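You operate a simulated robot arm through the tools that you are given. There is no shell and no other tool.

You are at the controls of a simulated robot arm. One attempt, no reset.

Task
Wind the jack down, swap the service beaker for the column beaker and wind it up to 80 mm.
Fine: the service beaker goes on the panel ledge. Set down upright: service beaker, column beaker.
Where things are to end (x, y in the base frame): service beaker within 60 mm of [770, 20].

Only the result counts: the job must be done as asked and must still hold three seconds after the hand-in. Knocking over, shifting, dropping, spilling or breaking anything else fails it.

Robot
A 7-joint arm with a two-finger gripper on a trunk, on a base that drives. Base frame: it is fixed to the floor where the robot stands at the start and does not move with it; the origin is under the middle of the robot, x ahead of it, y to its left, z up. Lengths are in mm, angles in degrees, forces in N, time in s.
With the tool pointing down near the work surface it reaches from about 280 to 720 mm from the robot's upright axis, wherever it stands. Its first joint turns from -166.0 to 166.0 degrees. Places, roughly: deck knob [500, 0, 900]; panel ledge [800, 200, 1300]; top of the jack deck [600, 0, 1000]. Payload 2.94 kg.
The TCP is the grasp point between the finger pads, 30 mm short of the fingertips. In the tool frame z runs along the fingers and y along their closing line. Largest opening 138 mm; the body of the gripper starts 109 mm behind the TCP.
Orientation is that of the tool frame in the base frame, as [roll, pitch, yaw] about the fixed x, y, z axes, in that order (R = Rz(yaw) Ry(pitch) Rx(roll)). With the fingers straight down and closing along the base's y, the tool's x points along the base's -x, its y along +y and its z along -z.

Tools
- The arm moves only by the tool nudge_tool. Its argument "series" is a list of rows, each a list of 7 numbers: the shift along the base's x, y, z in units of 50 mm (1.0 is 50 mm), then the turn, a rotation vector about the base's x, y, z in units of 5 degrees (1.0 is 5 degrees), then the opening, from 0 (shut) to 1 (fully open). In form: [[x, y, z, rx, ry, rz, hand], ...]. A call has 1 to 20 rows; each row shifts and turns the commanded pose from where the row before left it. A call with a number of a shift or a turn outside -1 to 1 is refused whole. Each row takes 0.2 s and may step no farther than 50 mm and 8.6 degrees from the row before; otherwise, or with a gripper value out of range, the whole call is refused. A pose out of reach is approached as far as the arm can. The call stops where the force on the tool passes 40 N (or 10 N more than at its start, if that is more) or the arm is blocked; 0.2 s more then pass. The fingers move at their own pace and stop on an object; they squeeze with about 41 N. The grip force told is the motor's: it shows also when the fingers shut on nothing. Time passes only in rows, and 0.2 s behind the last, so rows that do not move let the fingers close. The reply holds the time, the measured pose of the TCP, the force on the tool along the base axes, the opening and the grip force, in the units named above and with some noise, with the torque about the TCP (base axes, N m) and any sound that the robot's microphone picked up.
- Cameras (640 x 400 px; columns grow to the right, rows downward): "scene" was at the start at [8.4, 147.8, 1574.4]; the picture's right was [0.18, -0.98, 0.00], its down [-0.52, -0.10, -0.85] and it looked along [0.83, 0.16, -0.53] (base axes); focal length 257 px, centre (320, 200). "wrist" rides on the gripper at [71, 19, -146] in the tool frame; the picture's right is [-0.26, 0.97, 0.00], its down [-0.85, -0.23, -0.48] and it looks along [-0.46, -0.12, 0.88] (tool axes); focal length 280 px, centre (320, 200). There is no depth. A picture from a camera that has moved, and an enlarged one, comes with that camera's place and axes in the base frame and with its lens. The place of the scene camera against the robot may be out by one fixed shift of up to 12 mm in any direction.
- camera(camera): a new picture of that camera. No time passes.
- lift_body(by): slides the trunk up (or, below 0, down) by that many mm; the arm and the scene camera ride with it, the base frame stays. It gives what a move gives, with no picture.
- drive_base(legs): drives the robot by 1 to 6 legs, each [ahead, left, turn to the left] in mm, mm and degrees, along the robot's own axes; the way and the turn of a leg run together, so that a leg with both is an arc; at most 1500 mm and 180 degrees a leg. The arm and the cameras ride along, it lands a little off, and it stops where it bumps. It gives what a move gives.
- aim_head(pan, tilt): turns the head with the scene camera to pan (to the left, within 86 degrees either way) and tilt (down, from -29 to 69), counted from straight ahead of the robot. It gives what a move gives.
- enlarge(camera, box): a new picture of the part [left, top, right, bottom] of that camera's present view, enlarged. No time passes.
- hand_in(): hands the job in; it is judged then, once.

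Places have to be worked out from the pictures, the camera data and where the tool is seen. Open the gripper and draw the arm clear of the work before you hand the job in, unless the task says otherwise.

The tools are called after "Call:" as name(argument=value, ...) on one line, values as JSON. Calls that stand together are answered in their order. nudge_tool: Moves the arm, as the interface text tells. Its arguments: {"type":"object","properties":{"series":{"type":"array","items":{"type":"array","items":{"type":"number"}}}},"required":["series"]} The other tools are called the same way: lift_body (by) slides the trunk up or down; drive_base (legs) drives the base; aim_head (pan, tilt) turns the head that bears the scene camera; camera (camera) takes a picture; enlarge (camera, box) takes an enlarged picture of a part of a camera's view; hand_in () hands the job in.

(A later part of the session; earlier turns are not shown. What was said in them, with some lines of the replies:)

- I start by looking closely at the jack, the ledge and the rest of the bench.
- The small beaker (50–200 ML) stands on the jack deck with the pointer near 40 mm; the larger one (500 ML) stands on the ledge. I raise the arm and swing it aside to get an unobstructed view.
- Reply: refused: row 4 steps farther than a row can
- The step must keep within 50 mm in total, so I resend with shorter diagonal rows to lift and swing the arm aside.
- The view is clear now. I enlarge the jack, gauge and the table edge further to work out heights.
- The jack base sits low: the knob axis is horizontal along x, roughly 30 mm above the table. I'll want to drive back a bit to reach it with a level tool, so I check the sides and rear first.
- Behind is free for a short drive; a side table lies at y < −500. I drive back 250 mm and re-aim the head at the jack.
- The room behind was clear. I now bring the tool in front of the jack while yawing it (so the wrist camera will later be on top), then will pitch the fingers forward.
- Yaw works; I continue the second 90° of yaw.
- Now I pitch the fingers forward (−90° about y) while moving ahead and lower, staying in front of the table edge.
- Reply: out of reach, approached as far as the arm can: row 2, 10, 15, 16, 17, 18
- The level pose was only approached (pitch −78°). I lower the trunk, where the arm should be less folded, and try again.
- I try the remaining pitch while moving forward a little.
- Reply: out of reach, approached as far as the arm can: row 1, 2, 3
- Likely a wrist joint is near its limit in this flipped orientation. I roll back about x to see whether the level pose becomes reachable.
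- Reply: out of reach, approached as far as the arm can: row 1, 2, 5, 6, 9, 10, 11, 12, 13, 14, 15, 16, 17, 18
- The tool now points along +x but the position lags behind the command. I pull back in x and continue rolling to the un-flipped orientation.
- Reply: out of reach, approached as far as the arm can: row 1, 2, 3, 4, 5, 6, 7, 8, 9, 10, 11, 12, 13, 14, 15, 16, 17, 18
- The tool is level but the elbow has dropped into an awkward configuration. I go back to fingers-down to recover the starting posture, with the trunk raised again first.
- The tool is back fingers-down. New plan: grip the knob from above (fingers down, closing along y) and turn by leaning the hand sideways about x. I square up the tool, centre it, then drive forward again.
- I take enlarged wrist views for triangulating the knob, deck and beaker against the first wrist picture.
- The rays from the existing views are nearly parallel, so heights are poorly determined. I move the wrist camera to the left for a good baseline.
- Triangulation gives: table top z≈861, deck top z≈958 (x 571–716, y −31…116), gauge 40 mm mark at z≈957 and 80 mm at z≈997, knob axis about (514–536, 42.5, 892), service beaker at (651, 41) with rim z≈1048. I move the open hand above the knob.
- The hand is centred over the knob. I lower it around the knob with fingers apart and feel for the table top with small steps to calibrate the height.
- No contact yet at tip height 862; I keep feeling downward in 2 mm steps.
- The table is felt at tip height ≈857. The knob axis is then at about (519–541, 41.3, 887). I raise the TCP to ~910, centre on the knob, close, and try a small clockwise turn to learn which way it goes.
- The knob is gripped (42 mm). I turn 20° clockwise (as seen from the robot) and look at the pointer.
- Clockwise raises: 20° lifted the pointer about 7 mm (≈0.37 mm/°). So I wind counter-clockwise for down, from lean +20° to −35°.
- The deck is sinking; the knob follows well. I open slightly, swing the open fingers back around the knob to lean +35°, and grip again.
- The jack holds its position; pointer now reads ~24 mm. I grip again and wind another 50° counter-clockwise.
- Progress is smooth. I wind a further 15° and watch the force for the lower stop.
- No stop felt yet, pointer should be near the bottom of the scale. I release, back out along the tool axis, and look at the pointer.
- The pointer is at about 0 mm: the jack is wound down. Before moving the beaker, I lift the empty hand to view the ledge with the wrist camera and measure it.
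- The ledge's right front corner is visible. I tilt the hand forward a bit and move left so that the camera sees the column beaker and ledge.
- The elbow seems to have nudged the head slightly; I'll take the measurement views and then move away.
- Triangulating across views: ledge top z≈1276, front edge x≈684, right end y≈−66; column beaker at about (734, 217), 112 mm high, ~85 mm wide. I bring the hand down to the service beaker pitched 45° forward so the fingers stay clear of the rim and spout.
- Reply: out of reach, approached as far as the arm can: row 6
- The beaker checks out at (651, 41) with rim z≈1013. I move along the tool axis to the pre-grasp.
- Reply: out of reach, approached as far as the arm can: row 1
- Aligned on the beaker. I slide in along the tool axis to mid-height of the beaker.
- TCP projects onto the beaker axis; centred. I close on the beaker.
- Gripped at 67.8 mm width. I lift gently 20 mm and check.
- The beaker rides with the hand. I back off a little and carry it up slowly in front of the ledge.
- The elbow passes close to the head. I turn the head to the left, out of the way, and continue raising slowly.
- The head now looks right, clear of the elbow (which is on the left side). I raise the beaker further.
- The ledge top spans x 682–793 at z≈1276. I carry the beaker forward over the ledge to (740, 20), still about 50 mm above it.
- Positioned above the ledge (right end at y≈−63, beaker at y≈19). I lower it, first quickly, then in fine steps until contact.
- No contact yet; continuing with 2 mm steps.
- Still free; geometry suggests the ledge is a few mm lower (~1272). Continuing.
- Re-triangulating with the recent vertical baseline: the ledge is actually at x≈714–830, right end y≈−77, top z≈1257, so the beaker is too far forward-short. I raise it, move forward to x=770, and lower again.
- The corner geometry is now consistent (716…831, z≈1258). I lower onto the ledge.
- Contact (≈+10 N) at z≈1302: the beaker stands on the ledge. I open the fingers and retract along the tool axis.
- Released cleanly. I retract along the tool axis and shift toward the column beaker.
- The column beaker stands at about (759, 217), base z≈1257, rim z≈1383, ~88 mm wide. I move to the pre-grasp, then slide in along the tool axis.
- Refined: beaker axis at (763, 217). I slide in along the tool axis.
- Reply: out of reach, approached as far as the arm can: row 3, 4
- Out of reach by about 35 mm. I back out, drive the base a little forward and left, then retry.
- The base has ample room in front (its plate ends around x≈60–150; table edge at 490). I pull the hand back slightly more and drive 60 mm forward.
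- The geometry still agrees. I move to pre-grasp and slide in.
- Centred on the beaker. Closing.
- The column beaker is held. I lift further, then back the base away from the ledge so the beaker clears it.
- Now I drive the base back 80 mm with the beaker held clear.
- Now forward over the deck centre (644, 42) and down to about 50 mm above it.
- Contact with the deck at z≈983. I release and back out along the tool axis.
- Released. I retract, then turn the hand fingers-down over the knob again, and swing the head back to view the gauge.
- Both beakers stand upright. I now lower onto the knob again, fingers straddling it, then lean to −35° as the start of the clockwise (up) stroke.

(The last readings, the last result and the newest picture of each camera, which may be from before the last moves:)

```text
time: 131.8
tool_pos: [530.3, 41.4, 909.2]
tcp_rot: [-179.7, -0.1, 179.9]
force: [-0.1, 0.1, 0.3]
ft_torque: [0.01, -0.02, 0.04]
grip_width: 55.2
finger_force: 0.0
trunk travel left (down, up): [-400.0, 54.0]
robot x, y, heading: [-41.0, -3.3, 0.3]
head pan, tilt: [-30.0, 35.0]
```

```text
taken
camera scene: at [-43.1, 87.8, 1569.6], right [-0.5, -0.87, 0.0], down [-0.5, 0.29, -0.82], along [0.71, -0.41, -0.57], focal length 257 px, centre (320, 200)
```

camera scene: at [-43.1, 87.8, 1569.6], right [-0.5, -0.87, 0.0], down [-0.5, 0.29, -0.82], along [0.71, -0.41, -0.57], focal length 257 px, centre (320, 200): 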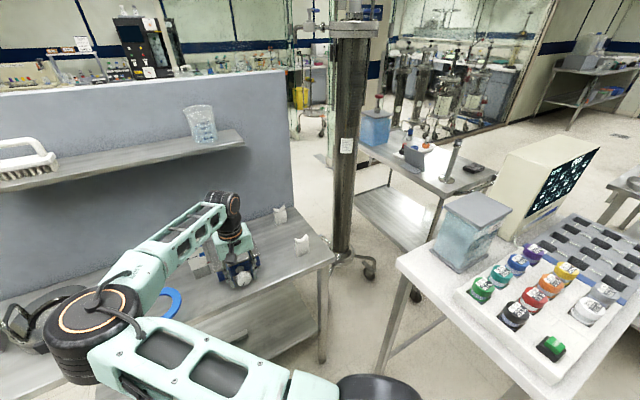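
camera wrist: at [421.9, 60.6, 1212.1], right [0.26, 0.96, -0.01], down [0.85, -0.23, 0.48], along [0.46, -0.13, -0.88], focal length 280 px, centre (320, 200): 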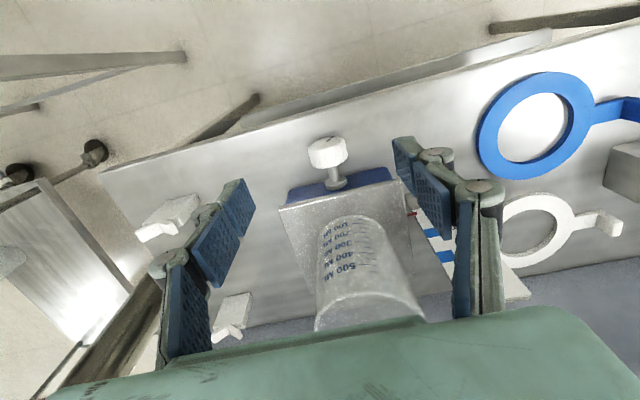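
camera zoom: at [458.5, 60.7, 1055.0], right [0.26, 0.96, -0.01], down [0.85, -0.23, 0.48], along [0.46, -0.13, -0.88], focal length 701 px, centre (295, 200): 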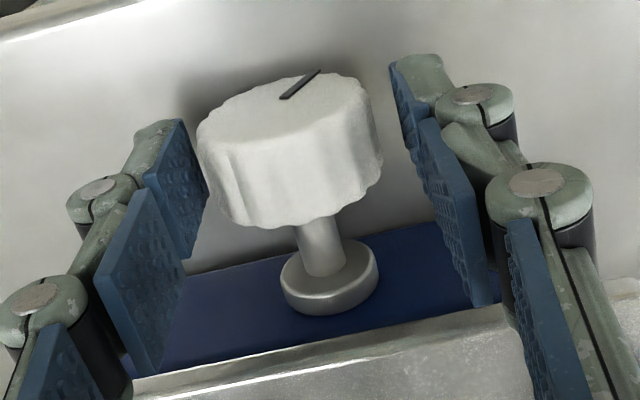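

Fingers straddle the knob; the elbow is on the left but well above the bench. I lean to −35° around the knob and grip.

Call:
nudge_tool(series=[[0, 0.01, -0.002, -1, 0, 0, 0.4], [0, 0.04, -0.005, -1, 0, 0, 0.4], [0, 0.039, -0.009, -1, 0, 0, 0.4], [0, 0.038, -0.012, -1, 0, 0, 0.4], [0, 0.037, -0.015, -1, 0, 0, 0.4], [0, 0.036, -0.019, -1, 0, 0, 0.4], [0, 0.034, -0.022, -1, 0, 0, 0.4], [0, 0, 0, 0, 0, 0, 0.4]])

Call:
camera(camera="scene")

Call:
camera(camera="wrist")

```text
time: 133.6
tool_pos: [528.9, 53.1, 905.1]
tcp_rot: [-144.6, 0.2, 179.9]
force: [-0.1, -1.2, -0.1]
ft_torque: [0.01, -0.01, -0.01]
grip_width: 55.1
finger_force: 0.0
trunk travel left (down, up): [-400.0, 54.0]
robot x, y, heading: [-36.2, 0.3, 0.2]
head pan, tilt: [-30.0, 35.0]
```

```text
taken
camera scene: at [-43.1, 87.8, 1569.6], right [-0.5, -0.87, 0.0], down [-0.5, 0.29, -0.82], along [0.71, -0.41, -0.57], focal length 257 px, centre (320, 200)
```

scene: 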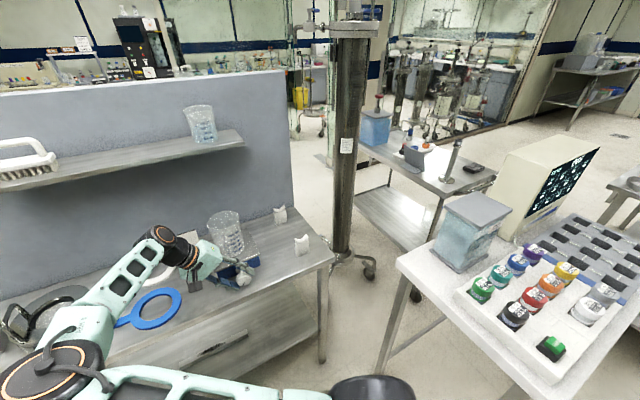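

```text
taken
camera wrist: at [457.9, 151.4, 1012.8], right [0.26, 0.79, -0.56], down [0.85, 0.09, 0.52], along [0.46, -0.61, -0.64], focal length 280 px, centre (320, 200)
```

wrist: 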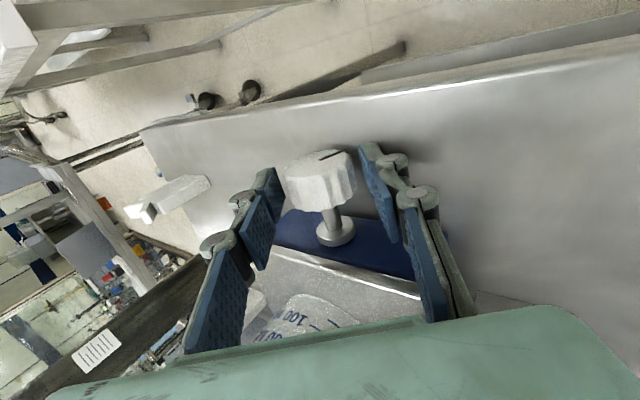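

Posture is fine. I grip and wind clockwise from −35° to +35°.

Call:
nudge_tool(series=[[0, 0, 0, 0, 0, 0, 0.2], [0, 0, 0, 0, 0, 0, 0.2], [0, 0, 0, 0, 0, 0, 0.2], [0, -0.034, 0.022, 1, 0, 0, 0.2], [0, -0.036, 0.019, 1, 0, 0, 0.2], [0, -0.037, 0.015, 1, 0, 0, 0.2], [0, -0.038, 0.012, 1, 0, 0, 0.2], [0, -0.039, 0.009, 1, 0, 0, 0.2], [0, -0.04, 0.005, 1, 0, 0, 0.2], [0, -0.04, 0.002, 1, 0, 0, 0.2], [0, -0.04, -0.002, 1, 0, 0, 0.2], [0, -0.04, -0.005, 1, 0, 0, 0.2], [0, -0.039, -0.009, 1, 0, 0, 0.2], [0, -0.038, -0.012, 1, 0, 0, 0.2], [0, -0.037, -0.015, 1, 0, 0, 0.2], [0, -0.036, -0.019, 1, 0, 0, 0.2], [0, -0.034, -0.022, 1, 0, 0, 0.2], [0, 0, 0, 0, 0, 0, 0.2]])

Call:
camera(camera="scene")

Call:
camera(camera="wrist")

```text
time: 137.4
tool_pos: [529.4, 28.1, 905.2]
tcp_rot: [145.3, 0.0, -180.0]
force: [-0.4, 7.8, 0.0]
ft_torque: [0.04, -0.57, 0.38]
grip_width: 42.3
finger_force: 45.4
trunk travel left (down, up): [-400.0, 54.0]
robot x, y, heading: [-39.9, -2.2, 0.1]
head pan, tilt: [-30.0, 35.0]
```

```text
taken
camera scene: at [-43.4, 88.8, 1569.6], right [-0.5, -0.87, 0.0], down [-0.5, 0.28, -0.82], along [0.71, -0.41, -0.57], focal length 257 px, centre (320, 200)
```

scene: 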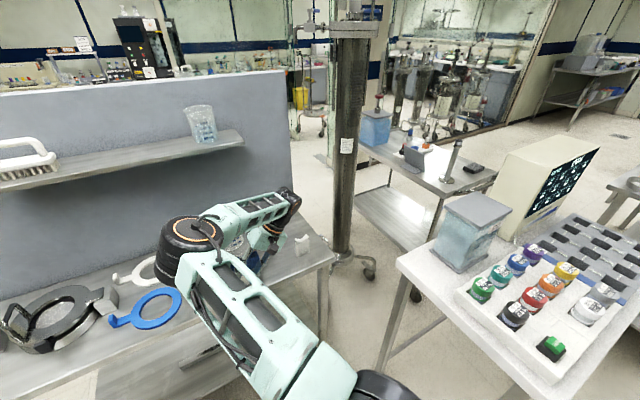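

```text
taken
camera wrist: at [458.3, -40.7, 1036.3], right [0.26, 0.79, 0.55], down [0.85, -0.46, 0.26], along [0.46, 0.4, -0.79], focal length 280 px, centre (320, 200)
```

wrist: 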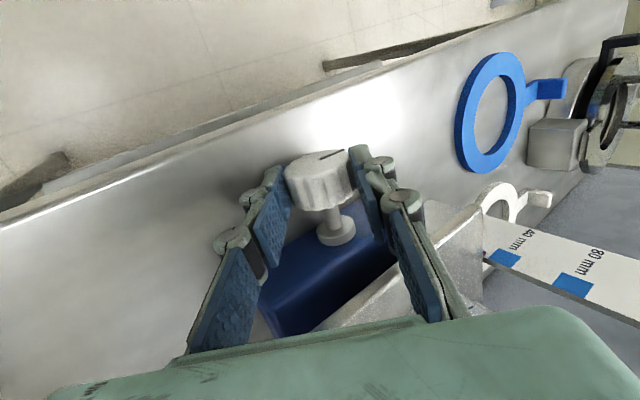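

Call:
enlarge(camera="wrist", box=[400, 180, 640, 330])

Call:
aim_head(pan=0, tilt=35)

Call:
camera(camera="scene")

```text
2.67 times, centred on (520, 255) of wrist
camera zoom: at [458.3, -40.7, 1036.3], right [0.26, 0.79, 0.55], down [0.85, -0.46, 0.26], along [0.46, 0.4, -0.79], focal length 748 px, centre (-213, 53)
```

zoom: 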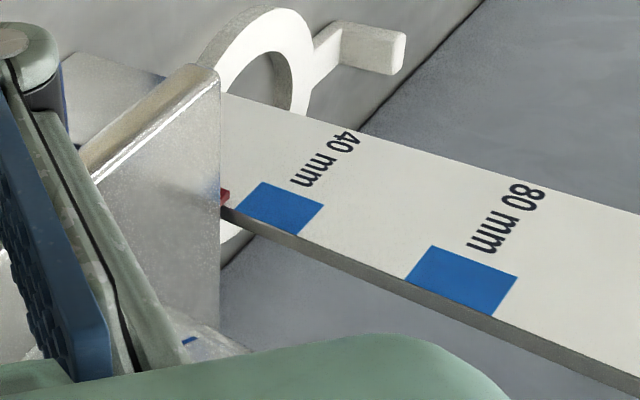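

```text
time: 138.3
tool_pos: [530.7, 27.3, 905.2]
tcp_rot: [145.4, 0.0, -180.0]
force: [-0.2, 10.1, 0.3]
ft_torque: [0.1, -0.27, 0.6]
grip_width: 42.5
finger_force: 44.8
trunk travel left (down, up): [-400.0, 54.0]
robot x, y, heading: [-39.2, -0.4, 0.4]
head pan, tilt: [0.0, 35.0]
```

```text
taken
camera scene: at [-31.6, 133.0, 1569.5], right [0.0, -1.0, 0.0], down [-0.57, 0.0, -0.82], along [0.82, 0.0, -0.57], focal length 257 px, centre (320, 200)
```

scene: 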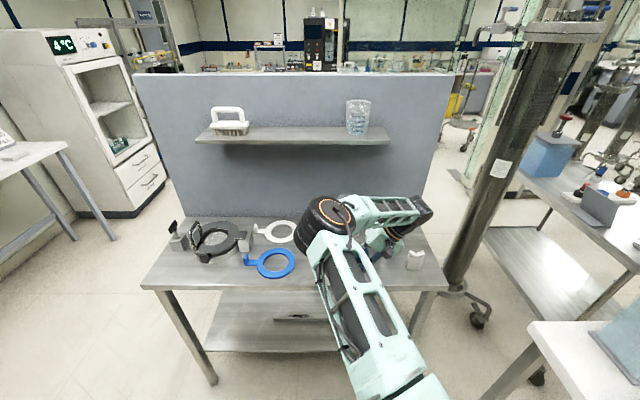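

Pointer rose to ~27 mm. I release, swing back around the knob to −35°, and regrip.

Call:
nudge_tool(series=[[0, 0, 0, 0, 0, 0, 0.4], [0, 0, 0, 0, 0, 0, 0.4], [0, 0.034, 0.022, -1, 0, 0, 0.4], [0, 0.036, 0.019, -1, 0, 0, 0.4], [0, 0.037, 0.015, -1, 0, 0, 0.4], [0, 0.038, 0.012, -1, 0, 0, 0.4], [0, 0.039, 0.009, -1, 0, 0, 0.4], [0, 0.04, 0.005, -1, 0, 0, 0.4], [0, 0.04, 0.002, -1, 0, 0, 0.4], [0, 0.04, -0.002, -1, 0, 0, 0.4], [0, 0.04, -0.005, -1, 0, 0, 0.4], [0, 0.039, -0.009, -1, 0, 0, 0.4], [0, 0.038, -0.012, -1, 0, 0, 0.4], [0, 0.037, -0.015, -1, 0, 0, 0.4], [0, 0.036, -0.019, -1, 0, 0, 0.4], [0, 0.034, -0.022, -1, 0, 0, 0.4], [0, 0, 0, 0, 0, 0, 0.2], [0, 0, 0, 0, 0, 0, 0.2], [0, 0, 0, 0, 0, 0, 0.2]])

Call:
camera(camera="scene")

Call:
camera(camera="wrist")

```text
time: 142.3
tool_pos: [529.5, 51.6, 905.7]
tcp_rot: [-144.7, 0.1, 179.8]
force: [-0.4, -0.7, 2.4]
ft_torque: [-0.17, 0.23, 0.3]
grip_width: 42.2
finger_force: 45.0
trunk travel left (down, up): [-400.0, 54.0]
robot x, y, heading: [-39.1, 0.7, -0.1]
head pan, tilt: [0.0, 35.0]
```

```text
taken
camera scene: at [-31.7, 131.8, 1569.7], right [0.0, -1.0, 0.0], down [-0.57, 0.0, -0.82], along [0.82, 0.0, -0.57], focal length 257 px, centre (320, 200)
```

scene: 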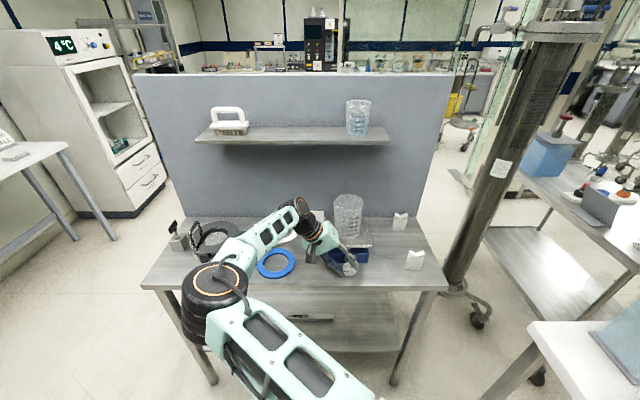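

```text
taken
camera wrist: at [458.0, 151.4, 1013.0], right [0.26, 0.79, -0.56], down [0.85, 0.09, 0.52], along [0.46, -0.61, -0.64], focal length 280 px, centre (320, 200)
```

wrist: 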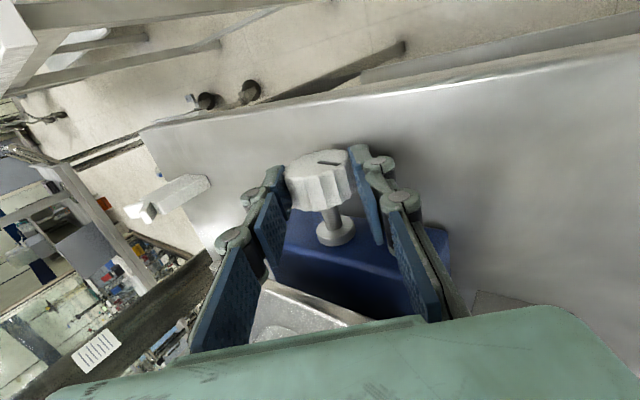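

Gripped again. Second clockwise stroke of 70°.

Call:
nudge_tool(series=[[0, -0.034, 0.022, 1, 0, 0, 0.2], [0, -0.036, 0.019, 1, 0, 0, 0.2], [0, -0.037, 0.015, 1, 0, 0, 0.2], [0, -0.038, 0.012, 1, 0, 0, 0.2], [0, -0.039, 0.009, 1, 0, 0, 0.2], [0, -0.04, 0.005, 1, 0, 0, 0.2], [0, -0.04, 0.002, 1, 0, 0, 0.2], [0, -0.04, -0.002, 1, 0, 0, 0.2], [0, -0.04, -0.005, 1, 0, 0, 0.2], [0, -0.039, -0.009, 1, 0, 0, 0.2], [0, -0.038, -0.012, 1, 0, 0, 0.2], [0, -0.037, -0.015, 1, 0, 0, 0.2], [0, -0.036, -0.019, 1, 0, 0, 0.2], [0, -0.034, -0.022, 1, 0, 0, 0.2], [0, 0, 0, 0, 0, 0, 0.2]])

Call:
camera(camera="scene")

Call:
enlarge(camera="wrist", box=[400, 180, 640, 330])

```text
time: 145.6
tool_pos: [530.7, 27.2, 907.3]
tcp_rot: [145.2, -0.1, 180.0]
force: [2.5, 8.9, 3.1]
ft_torque: [0.19, 0.27, 0.04]
grip_width: 42.3
finger_force: 45.0
trunk travel left (down, up): [-400.0, 54.0]
robot x, y, heading: [-41.3, 0.3, 0.4]
head pan, tilt: [0.0, 35.0]
```

```text
taken
camera scene: at [-31.5, 133.0, 1569.6], right [0.0, -1.0, 0.0], down [-0.57, 0.0, -0.82], along [0.82, 0.0, -0.57], focal length 257 px, centre (320, 200)
```

scene: 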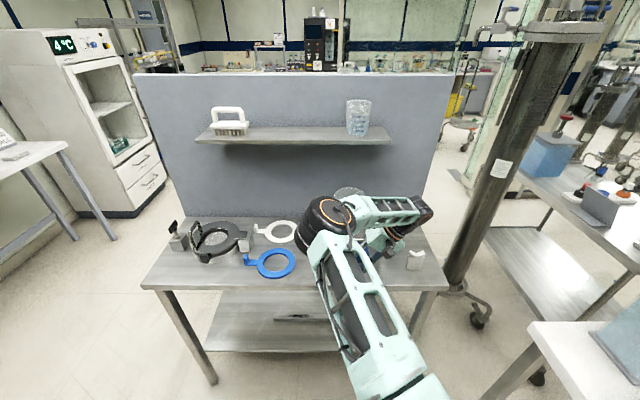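

```text
2.67 times, centred on (520, 255) of wrist
camera zoom: at [458.6, -40.8, 1036.5], right [0.26, 0.79, 0.55], down [0.85, -0.46, 0.26], along [0.46, 0.4, -0.79], focal length 748 px, centre (-213, 53)
```

zoom: 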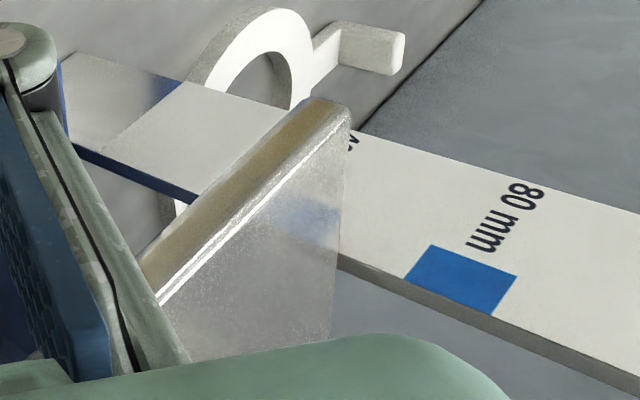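

Second stroke brought it to ~53 mm. Release, swing back, regrip.

Call:
nudge_tool(series=[[0, 0, 0, 0, 0, 0, 0.4], [0, 0, 0, 0, 0, 0, 0.4], [0, 0.034, 0.022, -1, 0, 0, 0.4], [0, 0.036, 0.019, -1, 0, 0, 0.4], [0, 0.037, 0.015, -1, 0, 0, 0.4], [0, 0.038, 0.012, -1, 0, 0, 0.4], [0, 0.039, 0.009, -1, 0, 0, 0.4], [0, 0.04, 0.005, -1, 0, 0, 0.4], [0, 0.04, 0.002, -1, 0, 0, 0.4], [0, 0.04, -0.002, -1, 0, 0, 0.4], [0, 0.04, -0.005, -1, 0, 0, 0.4], [0, 0.039, -0.009, -1, 0, 0, 0.4], [0, 0.038, -0.012, -1, 0, 0, 0.4], [0, 0.037, -0.015, -1, 0, 0, 0.4], [0, 0.036, -0.019, -1, 0, 0, 0.4], [0, 0.034, -0.022, -1, 0, 0, 0.4], [0, 0, 0, 0, 0, 0, 0.2], [0, 0, 0, 0, 0, 0, 0.2], [0, 0, 0, 0, 0, 0, 0.2]])

Call:
camera(camera="scene")

Call:
camera(camera="wrist")

```text
time: 149.6
tool_pos: [530.5, 52.9, 905.6]
tcp_rot: [-144.8, 0.0, 180.0]
force: [-1.0, -0.1, 2.7]
ft_torque: [-0.12, 0.44, 0.54]
grip_width: 42.6
finger_force: 44.9
trunk travel left (down, up): [-400.0, 54.0]
robot x, y, heading: [-39.2, -0.8, 0.2]
head pan, tilt: [0.0, 35.0]
```

```text
taken
camera scene: at [-31.7, 131.8, 1569.7], right [0.0, -1.0, 0.0], down [-0.57, 0.0, -0.82], along [0.82, 0.0, -0.57], focal length 257 px, centre (320, 200)
```

scene: 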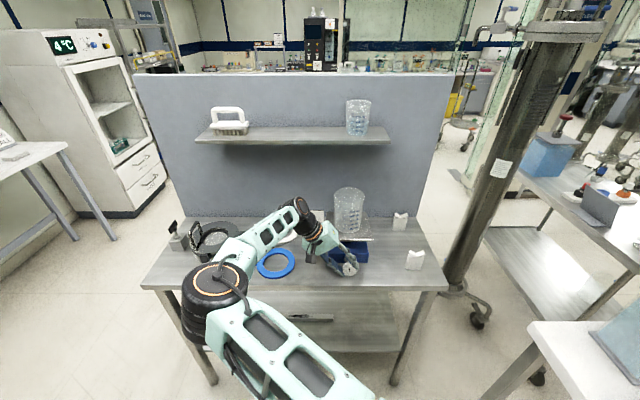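

```text
taken
camera wrist: at [458.2, 151.4, 1013.2], right [0.26, 0.79, -0.56], down [0.85, 0.09, 0.52], along [0.46, -0.61, -0.64], focal length 280 px, centre (320, 200)
```

wrist: 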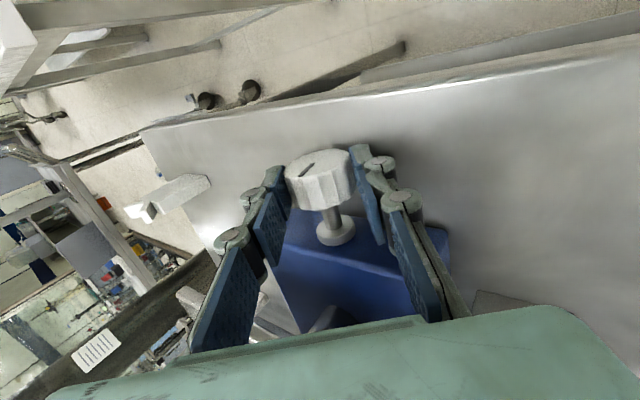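

Third stroke: 60° clockwise, then I'll release and read the gauge carefully.

Call:
nudge_tool(series=[[0, -0.034, 0.022, 1, 0, 0, 0.2], [0, -0.036, 0.019, 1, 0, 0, 0.2], [0, -0.037, 0.015, 1, 0, 0, 0.2], [0, -0.038, 0.012, 1, 0, 0, 0.2], [0, -0.039, 0.009, 1, 0, 0, 0.2], [0, -0.04, 0.005, 1, 0, 0, 0.2], [0, -0.04, 0.002, 1, 0, 0, 0.2], [0, -0.04, -0.002, 1, 0, 0, 0.2], [0, -0.04, -0.005, 1, 0, 0, 0.2], [0, -0.039, -0.009, 1, 0, 0, 0.2], [0, -0.038, -0.012, 1, 0, 0, 0.2], [0, -0.037, -0.015, 1, 0, 0, 0.2], [0, 0, 0, 0, 0, 0, 0.2]])

Call:
camera(camera="wrist")

Call:
camera(camera="scene")

```text
time: 152.3
tool_pos: [530.9, 31.2, 908.3]
tcp_rot: [155.2, -0.1, 179.9]
force: [4.1, 3.0, 6.1]
ft_torque: [0.16, -0.51, 0.34]
grip_width: 42.7
finger_force: 44.9
trunk travel left (down, up): [-400.0, 54.0]
robot x, y, heading: [-39.6, -2.0, 0.2]
head pan, tilt: [0.0, 35.0]
```

```text
taken
camera wrist: at [458.4, -13.9, 1048.0], right [0.26, 0.88, 0.41], down [0.85, -0.41, 0.34], along [0.46, 0.26, -0.85], focal length 280 px, centre (320, 200)
```

wrist: 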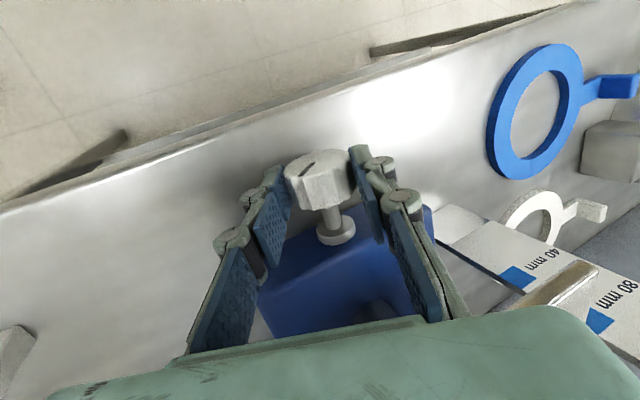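

```text
taken
camera scene: at [-31.6, 132.2, 1569.6], right [0.0, -1.0, 0.0], down [-0.57, 0.0, -0.82], along [0.82, 0.0, -0.57], focal length 257 px, centre (320, 200)
```

scene: 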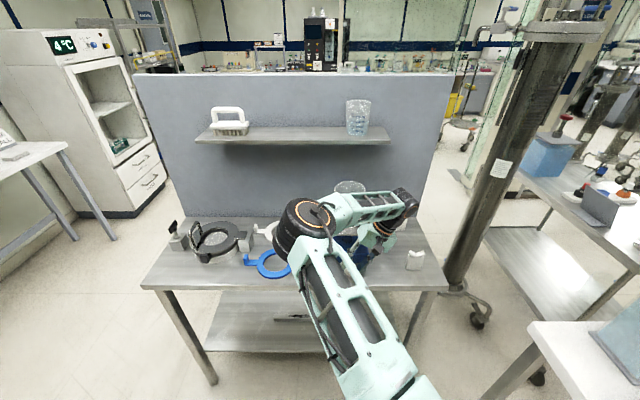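

To read the gauge I release, back out along the tool axis and swing the arm to the right.

Call:
nudge_tool(series=[[0, 0, 0, 0, 0, 0, 0.4], [0, 0, 0, 0, 0, 0, 0.4], [0, -0.21, 0.45, 0, 0, 0, 0.4], [0, -0.21, 0.45, 0, 0, 0, 0.45], [-0.1, -0.4, 0.7, -1, 0, 0, 0.5], [-0.2, -0.5, 0.7, -1, 0, 0, 0.5], [-0.2, -0.6, 0.6, -1, 0, 0, 0.5], [-0.2, -0.7, 0.6, -1, 0, 0, 0.5], [-0.2, -0.8, 0.4, -1, 0, 0, 0.5], [0, -0.9, 0, 0, 0, 0, 0.5], [0, 0, 0, 0, 0, 0, 0.5]])

Call:
camera(camera="scene")

Call:
enlarge(camera="scene", box=[290, 180, 400, 280])

Call:
camera(camera="wrist")

```text
time: 154.8
tool_pos: [484.9, -186.2, 1102.5]
tcp_rot: [-179.7, -0.1, 180.0]
force: [0.4, 0.0, 0.2]
ft_torque: [0.01, -0.02, 0.0]
grip_width: 69.0
finger_force: 0.0
trunk travel left (down, up): [-400.0, 54.0]
robot x, y, heading: [-40.7, -5.0, 0.1]
head pan, tilt: [0.0, 35.0]
```

```text
taken
camera scene: at [-31.4, 131.9, 1569.7], right [0.0, -1.0, 0.0], down [-0.57, 0.0, -0.82], along [0.82, 0.0, -0.57], focal length 257 px, centre (320, 200)
```

scene: 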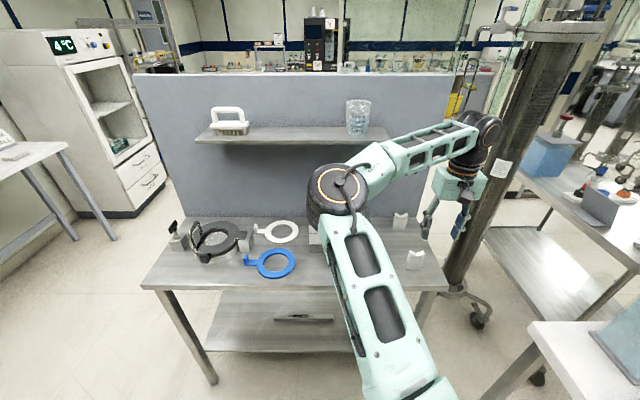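

```text
4.00 times, centred on (345, 230) of scene
camera zoom: at [-31.4, 131.9, 1569.7], right [0.0, -1.0, 0.0], down [-0.57, 0.0, -0.82], along [0.82, 0.0, -0.57], focal length 1029 px, centre (220, 80)
```

zoom: 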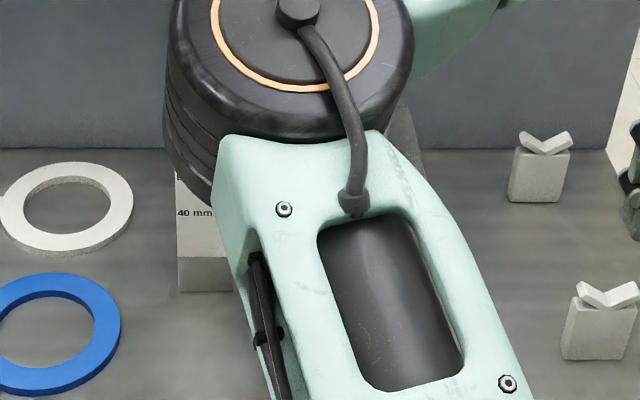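

```text
taken
camera wrist: at [413.2, -166.7, 1247.1], right [0.26, 0.96, -0.01], down [0.85, -0.23, 0.48], along [0.46, -0.13, -0.88], focal length 280 px, centre (320, 200)
```

wrist: 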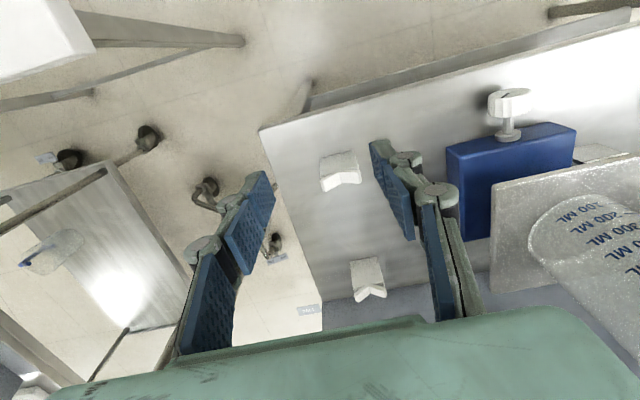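

The elbow hides the gauge from the head, so I'll read it with the wrist camera from the front-left side.

Call:
nudge_tool(series=[[-0.1, 0.5, 0.6, 0, 0, 0, 0.9], [-0.2, 0.8, 0.4, 0, 0, 0, 1], [-0.2, 0.9, 0, 0, 0, 0, 1], [0, 0.95, 0, 0, 0, 0, 1], [0, 0.95, 0, 0, 0, 0, 1], [0, 0.95, 0, 0, 0, 0, 1], [0, 0.95, 0, 0, 0, 0, 1], [0, 0.7, 0, 0, 0, 0, 1], [0, 0, 0, 0, 0, 0, 1]])

Call:
camera(camera="wrist")

Call:
camera(camera="scene")

```text
time: 156.8
tool_pos: [459.5, 149.9, 1152.3]
tcp_rot: [-179.7, 0.0, 180.0]
force: [-0.4, -0.2, 0.7]
ft_torque: [0.01, -0.01, -0.02]
grip_width: 137.7
finger_force: 0.0
trunk travel left (down, up): [-400.0, 54.0]
robot x, y, heading: [-41.9, 1.5, -0.2]
head pan, tilt: [0.0, 35.0]
```

```text
taken
camera wrist: at [388.0, 169.0, 1298.0], right [0.26, 0.96, -0.01], down [0.85, -0.23, 0.48], along [0.46, -0.13, -0.88], focal length 280 px, centre (320, 200)
```

wrist: 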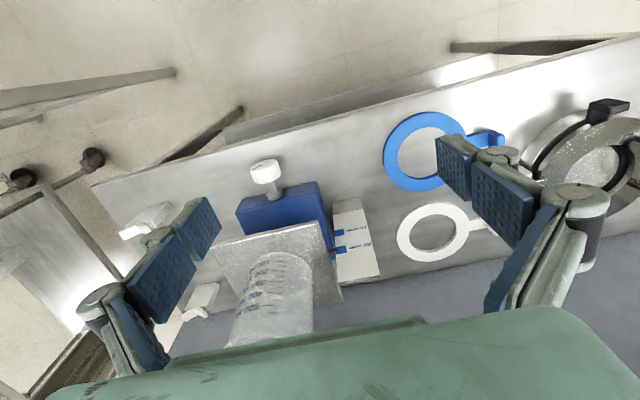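

```text
taken
camera scene: at [-31.4, 131.8, 1569.6], right [0.0, -1.0, 0.0], down [-0.57, 0.0, -0.82], along [0.82, 0.0, -0.57], focal length 257 px, centre (320, 200)
```

scene: 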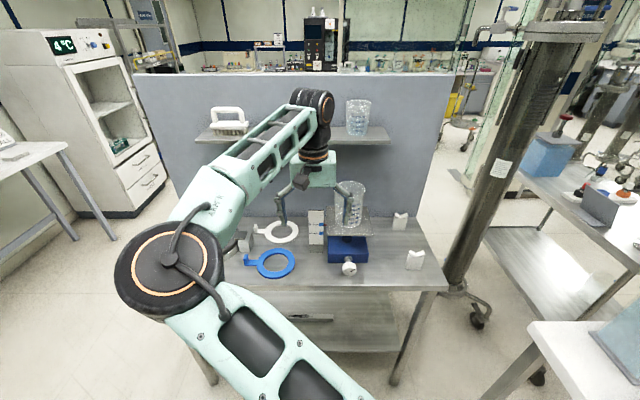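

Now both cameras see the gauge. I enlarge both.

Call:
enlarge(camera="wrist", box=[300, 190, 400, 290])

Call:
enlarge(camera="scene", box=[290, 195, 380, 280])

Call:
enlarge(camera="scene", box=[300, 205, 340, 250])

```text
4.00 times, centred on (350, 240) of wrist
camera zoom: at [388.0, 169.0, 1298.0], right [0.26, 0.96, -0.01], down [0.85, -0.23, 0.48], along [0.46, -0.13, -0.88], focal length 1122 px, centre (200, 40)
```

zoom: 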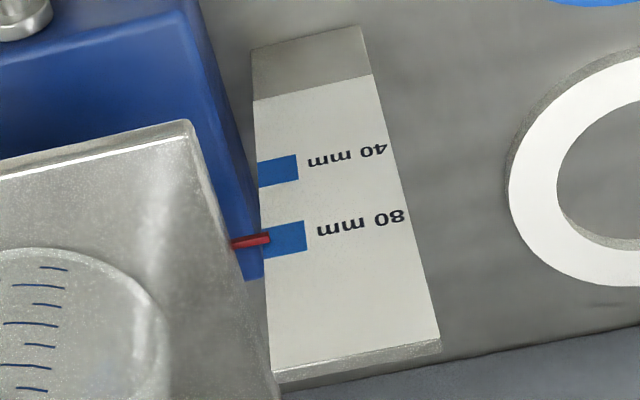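

```text
4.71 times, centred on (335, 238) of scene
camera zoom: at [-31.4, 131.8, 1569.6], right [0.0, -1.0, 0.0], down [-0.57, 0.0, -0.82], along [0.82, 0.0, -0.57], focal length 1211 px, centre (249, 24)
```

zoom: 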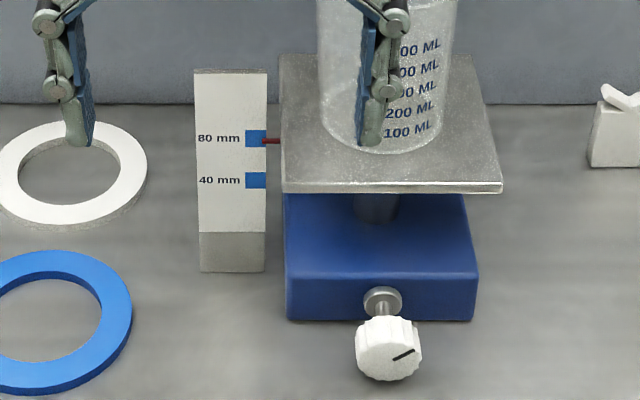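

```text
8.89 times, centred on (320, 228) of scene
camera zoom: at [-31.4, 131.8, 1569.6], right [0.0, -1.0, 0.0], down [-0.57, 0.0, -0.82], along [0.82, 0.0, -0.57], focal length 2287 px, centre (320, -44)
```

zoom: 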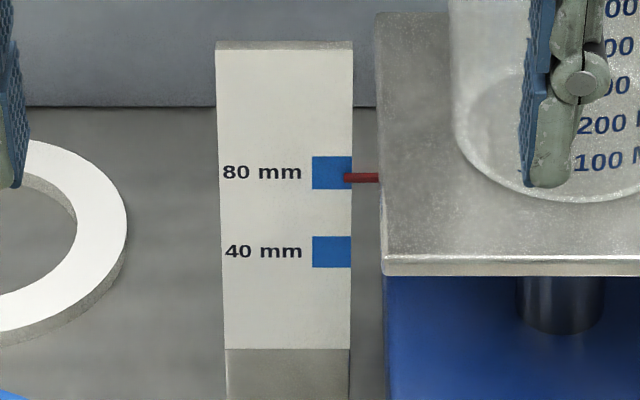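

Call:
enlarge(camera="wrist", box=[350, 225, 382, 260])

Call:
enlarge(camera="wrist", box=[325, 220, 385, 260])

Call:
enlarge(camera="scene", box=[312, 220, 332, 242])

```text
11.43 times, centred on (366, 242) of wrist
camera zoom: at [388.0, 169.0, 1298.0], right [0.26, 0.96, -0.01], down [0.85, -0.23, 0.48], along [0.46, -0.13, -0.88], focal length 3204 px, centre (-206, -286)
```

zoom: 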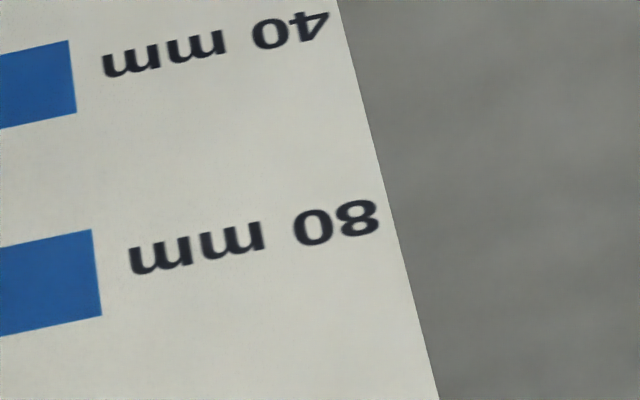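

```text
10.00 times, centred on (355, 240) of wrist
camera zoom: at [388.0, 169.0, 1298.0], right [0.26, 0.96, -0.01], down [0.85, -0.23, 0.48], along [0.46, -0.13, -0.88], focal length 2804 px, centre (-30, -200)
```

zoom: 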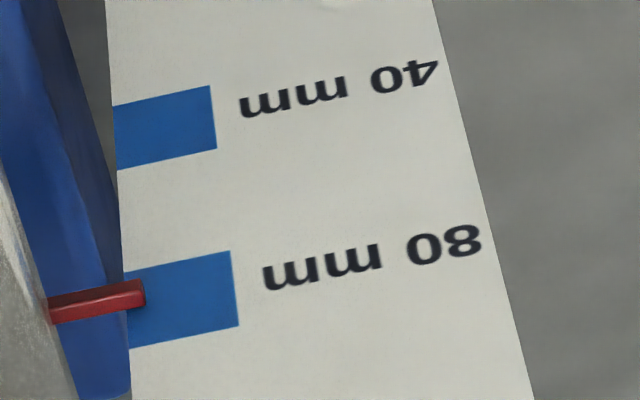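

```text
16.00 times, centred on (322, 231) of scene
camera zoom: at [-31.4, 131.8, 1569.6], right [0.0, -1.0, 0.0], down [-0.57, 0.0, -0.82], along [0.82, 0.0, -0.57], focal length 4116 px, centre (288, -296)
```

zoom: 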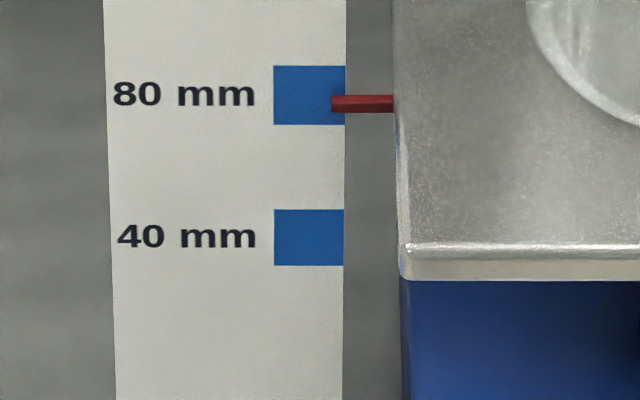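

The pointer is just slightly below the centre of the 80 mm mark (about 1–2.4 mm depending on parallax). To remove parallax I'll look at the gauge nearly level: drive back a little and pitch the hand 46° again in front of the gauge.

Call:
drive_base(legs=[[-80, 0, 0]])

Call:
nudge_tool(series=[[0.3, 0, -0.3, 0, -1, 0, 1], [0.3, 0, -0.3, 0, -1, 0, 1], [0.3, 0, -0.3, 0, -1, 0, 1], [0.3, 0, -0.3, 0, -1, 0, 1], [0.3, 0, -0.3, 0, -1, 0, 1], [0.3, -0.1, -0.3, 0, -1, 0, 1], [0.1, -0.2, -0.3, 0, -1, 0, 1], [0, -0.2, -0.3, 0, -1, 0, 1], [0, -0.2, -0.4, 0, -1, 0, 1], [0, 0, -0.4, 0, 0, 0, 1], [0, 0, 0, 0, 0, 0, 1]])

Call:
camera(camera="wrist")

Call:
camera(camera="scene")

```text
time: 157.8
tool_pos: [378.5, 151.3, 1152.1]
tcp_rot: [-179.7, 0.0, 180.0]
force: [0.3, 0.6, 0.2]
ft_torque: [-0.03, -0.02, 0.02]
grip_width: 138.0
finger_force: 0.1
trunk travel left (down, up): [-400.0, 54.0]
robot x, y, heading: [-118.0, 0.1, 0.4]
head pan, tilt: [0.0, 35.0]
```

```text
time: 160.2
tool_pos: [475.3, 116.2, 992.6]
tcp_rot: [-179.5, 44.9, 179.9]
force: [0.3, -0.2, -0.3]
ft_torque: [0.02, 0.03, -0.01]
grip_width: 138.2
finger_force: 0.1
trunk travel left (down, up): [-400.0, 54.0]
robot x, y, heading: [-120.5, -0.8, 0.2]
head pan, tilt: [0.0, 35.0]
```

```text
taken
camera wrist: at [320.8, 135.3, 1044.6], right [0.19, 0.97, 0.18], down [0.26, -0.23, 0.94], along [0.95, -0.13, -0.3], focal length 280 px, centre (320, 200)
```

wrist: 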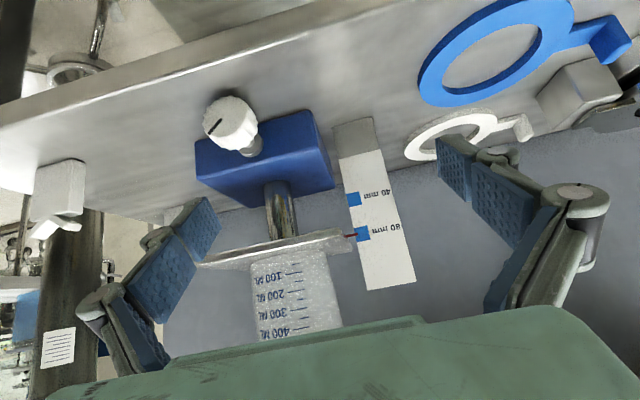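

```text
taken
camera scene: at [-111.6, 131.6, 1569.6], right [0.0, -1.0, 0.0], down [-0.57, 0.0, -0.82], along [0.82, 0.0, -0.57], focal length 257 px, centre (320, 200)
```

scene: 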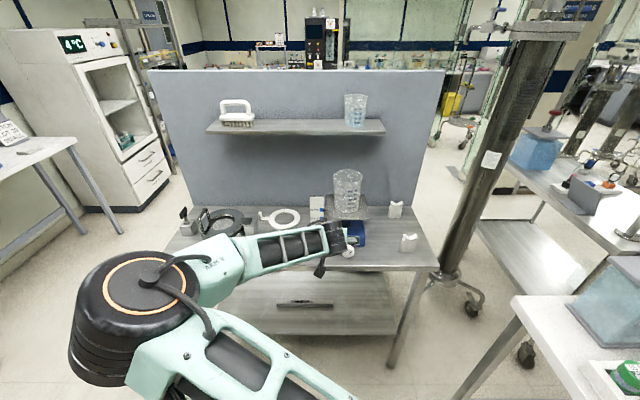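

Call:
enlarge(camera="wrist", box=[325, 175, 425, 255])

Call:
enlarge(camera="wrist", box=[338, 184, 382, 250])

```text
5.00 times, centred on (375, 215) of wrist
camera zoom: at [320.8, 135.3, 1044.6], right [0.19, 0.97, 0.18], down [0.26, -0.23, 0.94], along [0.95, -0.13, -0.3], focal length 1402 px, centre (45, 125)
```

zoom: 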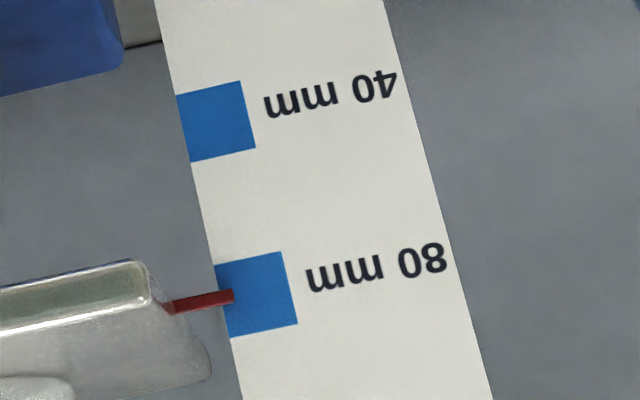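

```text
6.06 times, centred on (360, 217) of wrist
camera zoom: at [320.8, 135.3, 1044.6], right [0.19, 0.97, 0.18], down [0.26, -0.23, 0.94], along [0.95, -0.13, -0.3], focal length 1699 px, centre (78, 97)
```

zoom: 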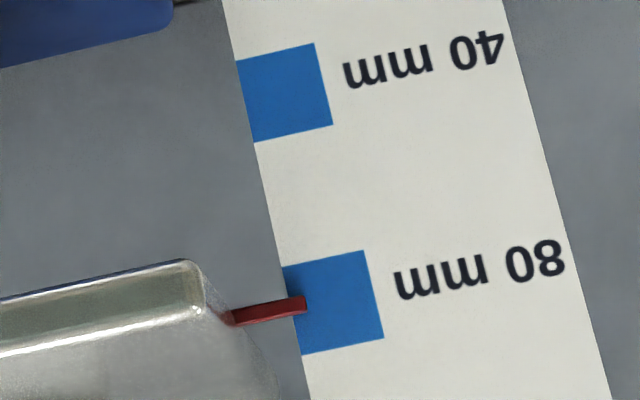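

In this nearly level view the pointer sits within about 0.5 mm of the centre of the 80 mm mark, so the jack is at 80 mm. I drive back to draw the arm clear and check the whole scene.

Call:
drive_base(legs=[[-150, 0, 0]])

Call:
camera(camera="wrist")

Call:
camera(camera="scene")

Call:
enlarge(camera="scene", box=[180, 80, 440, 260])

```text
time: 161.6
tool_pos: [326.0, 115.0, 991.6]
tcp_rot: [-179.7, 45.0, -180.0]
force: [-0.7, -0.8, 0.5]
ft_torque: [-0.01, -0.02, -0.04]
grip_width: 138.0
finger_force: 0.2
trunk travel left (down, up): [-400.0, 54.0]
robot x, y, heading: [-266.0, 1.9, 0.3]
head pan, tilt: [0.0, 35.0]
```

```text
taken
camera wrist: at [171.9, 134.3, 1045.0], right [0.19, 0.96, 0.18], down [0.26, -0.23, 0.94], along [0.95, -0.13, -0.3], focal length 280 px, centre (320, 200)
```

wrist: 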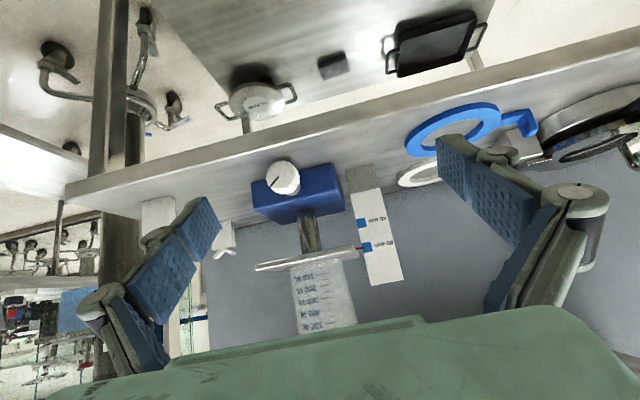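

```text
taken
camera scene: at [-260.8, 131.0, 1569.7], right [0.0, -1.0, 0.0], down [-0.57, 0.0, -0.82], along [0.82, 0.0, -0.57], focal length 257 px, centre (320, 200)
```

scene: 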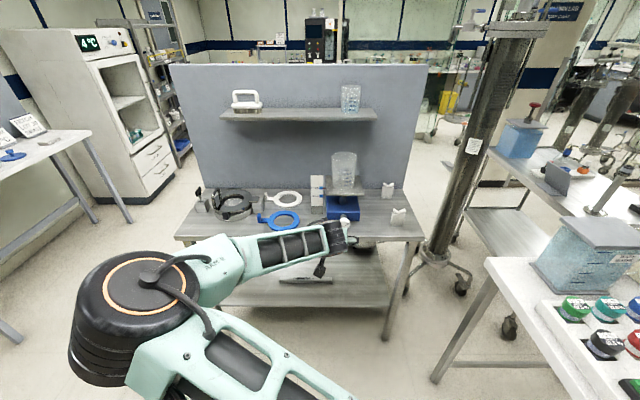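

```text
2.22 times, centred on (310, 170) of scene
camera zoom: at [-260.8, 131.0, 1569.7], right [0.0, -1.0, 0.0], down [-0.57, 0.0, -0.82], along [0.82, 0.0, -0.57], focal length 572 px, centre (342, 267)
```

zoom: 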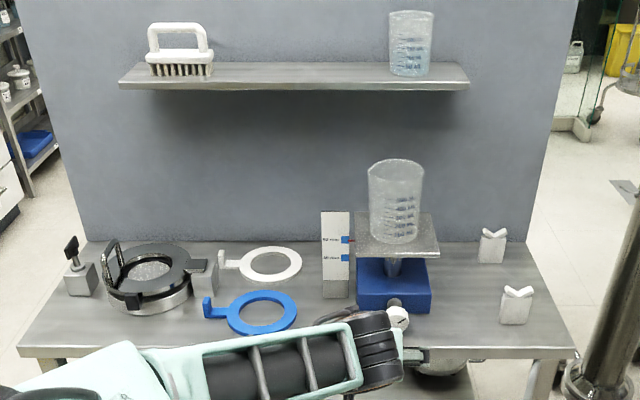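

The service beaker stands upright on the ledge at about (769, 19). The column beaker stands upright on the deck, and the pointer is on the 80 mm mark. Nothing else has moved and the open hand is clear of the work, so I hand in.

Call:
hand_in()

```text
The job is handed in.
```

The job is done and handed in; I haven't seen the judging result. The jack was wound down, the beakers swapped, and the jack wound back up to 80 mm.

- **Service beaker:** it stands upright on the panel ledge at about [769, 19], roughly 1 mm from the target. It was carried level, and I saw no sign of spilling.
- **Column beaker:** it stands upright at the centre of the jack deck.
- **Jack height:** in a nearly level view, the pointer was within about 0.5 mm of the centre of the 80 mm mark.
- **Everything else:** nothing else on the bench or ledge looked moved in the last pictures, and the open hand was drawn back clear of the work.

While I was measuring the ledge, the elbow pushed the robot's own head slightly. The head camera later read normally again.
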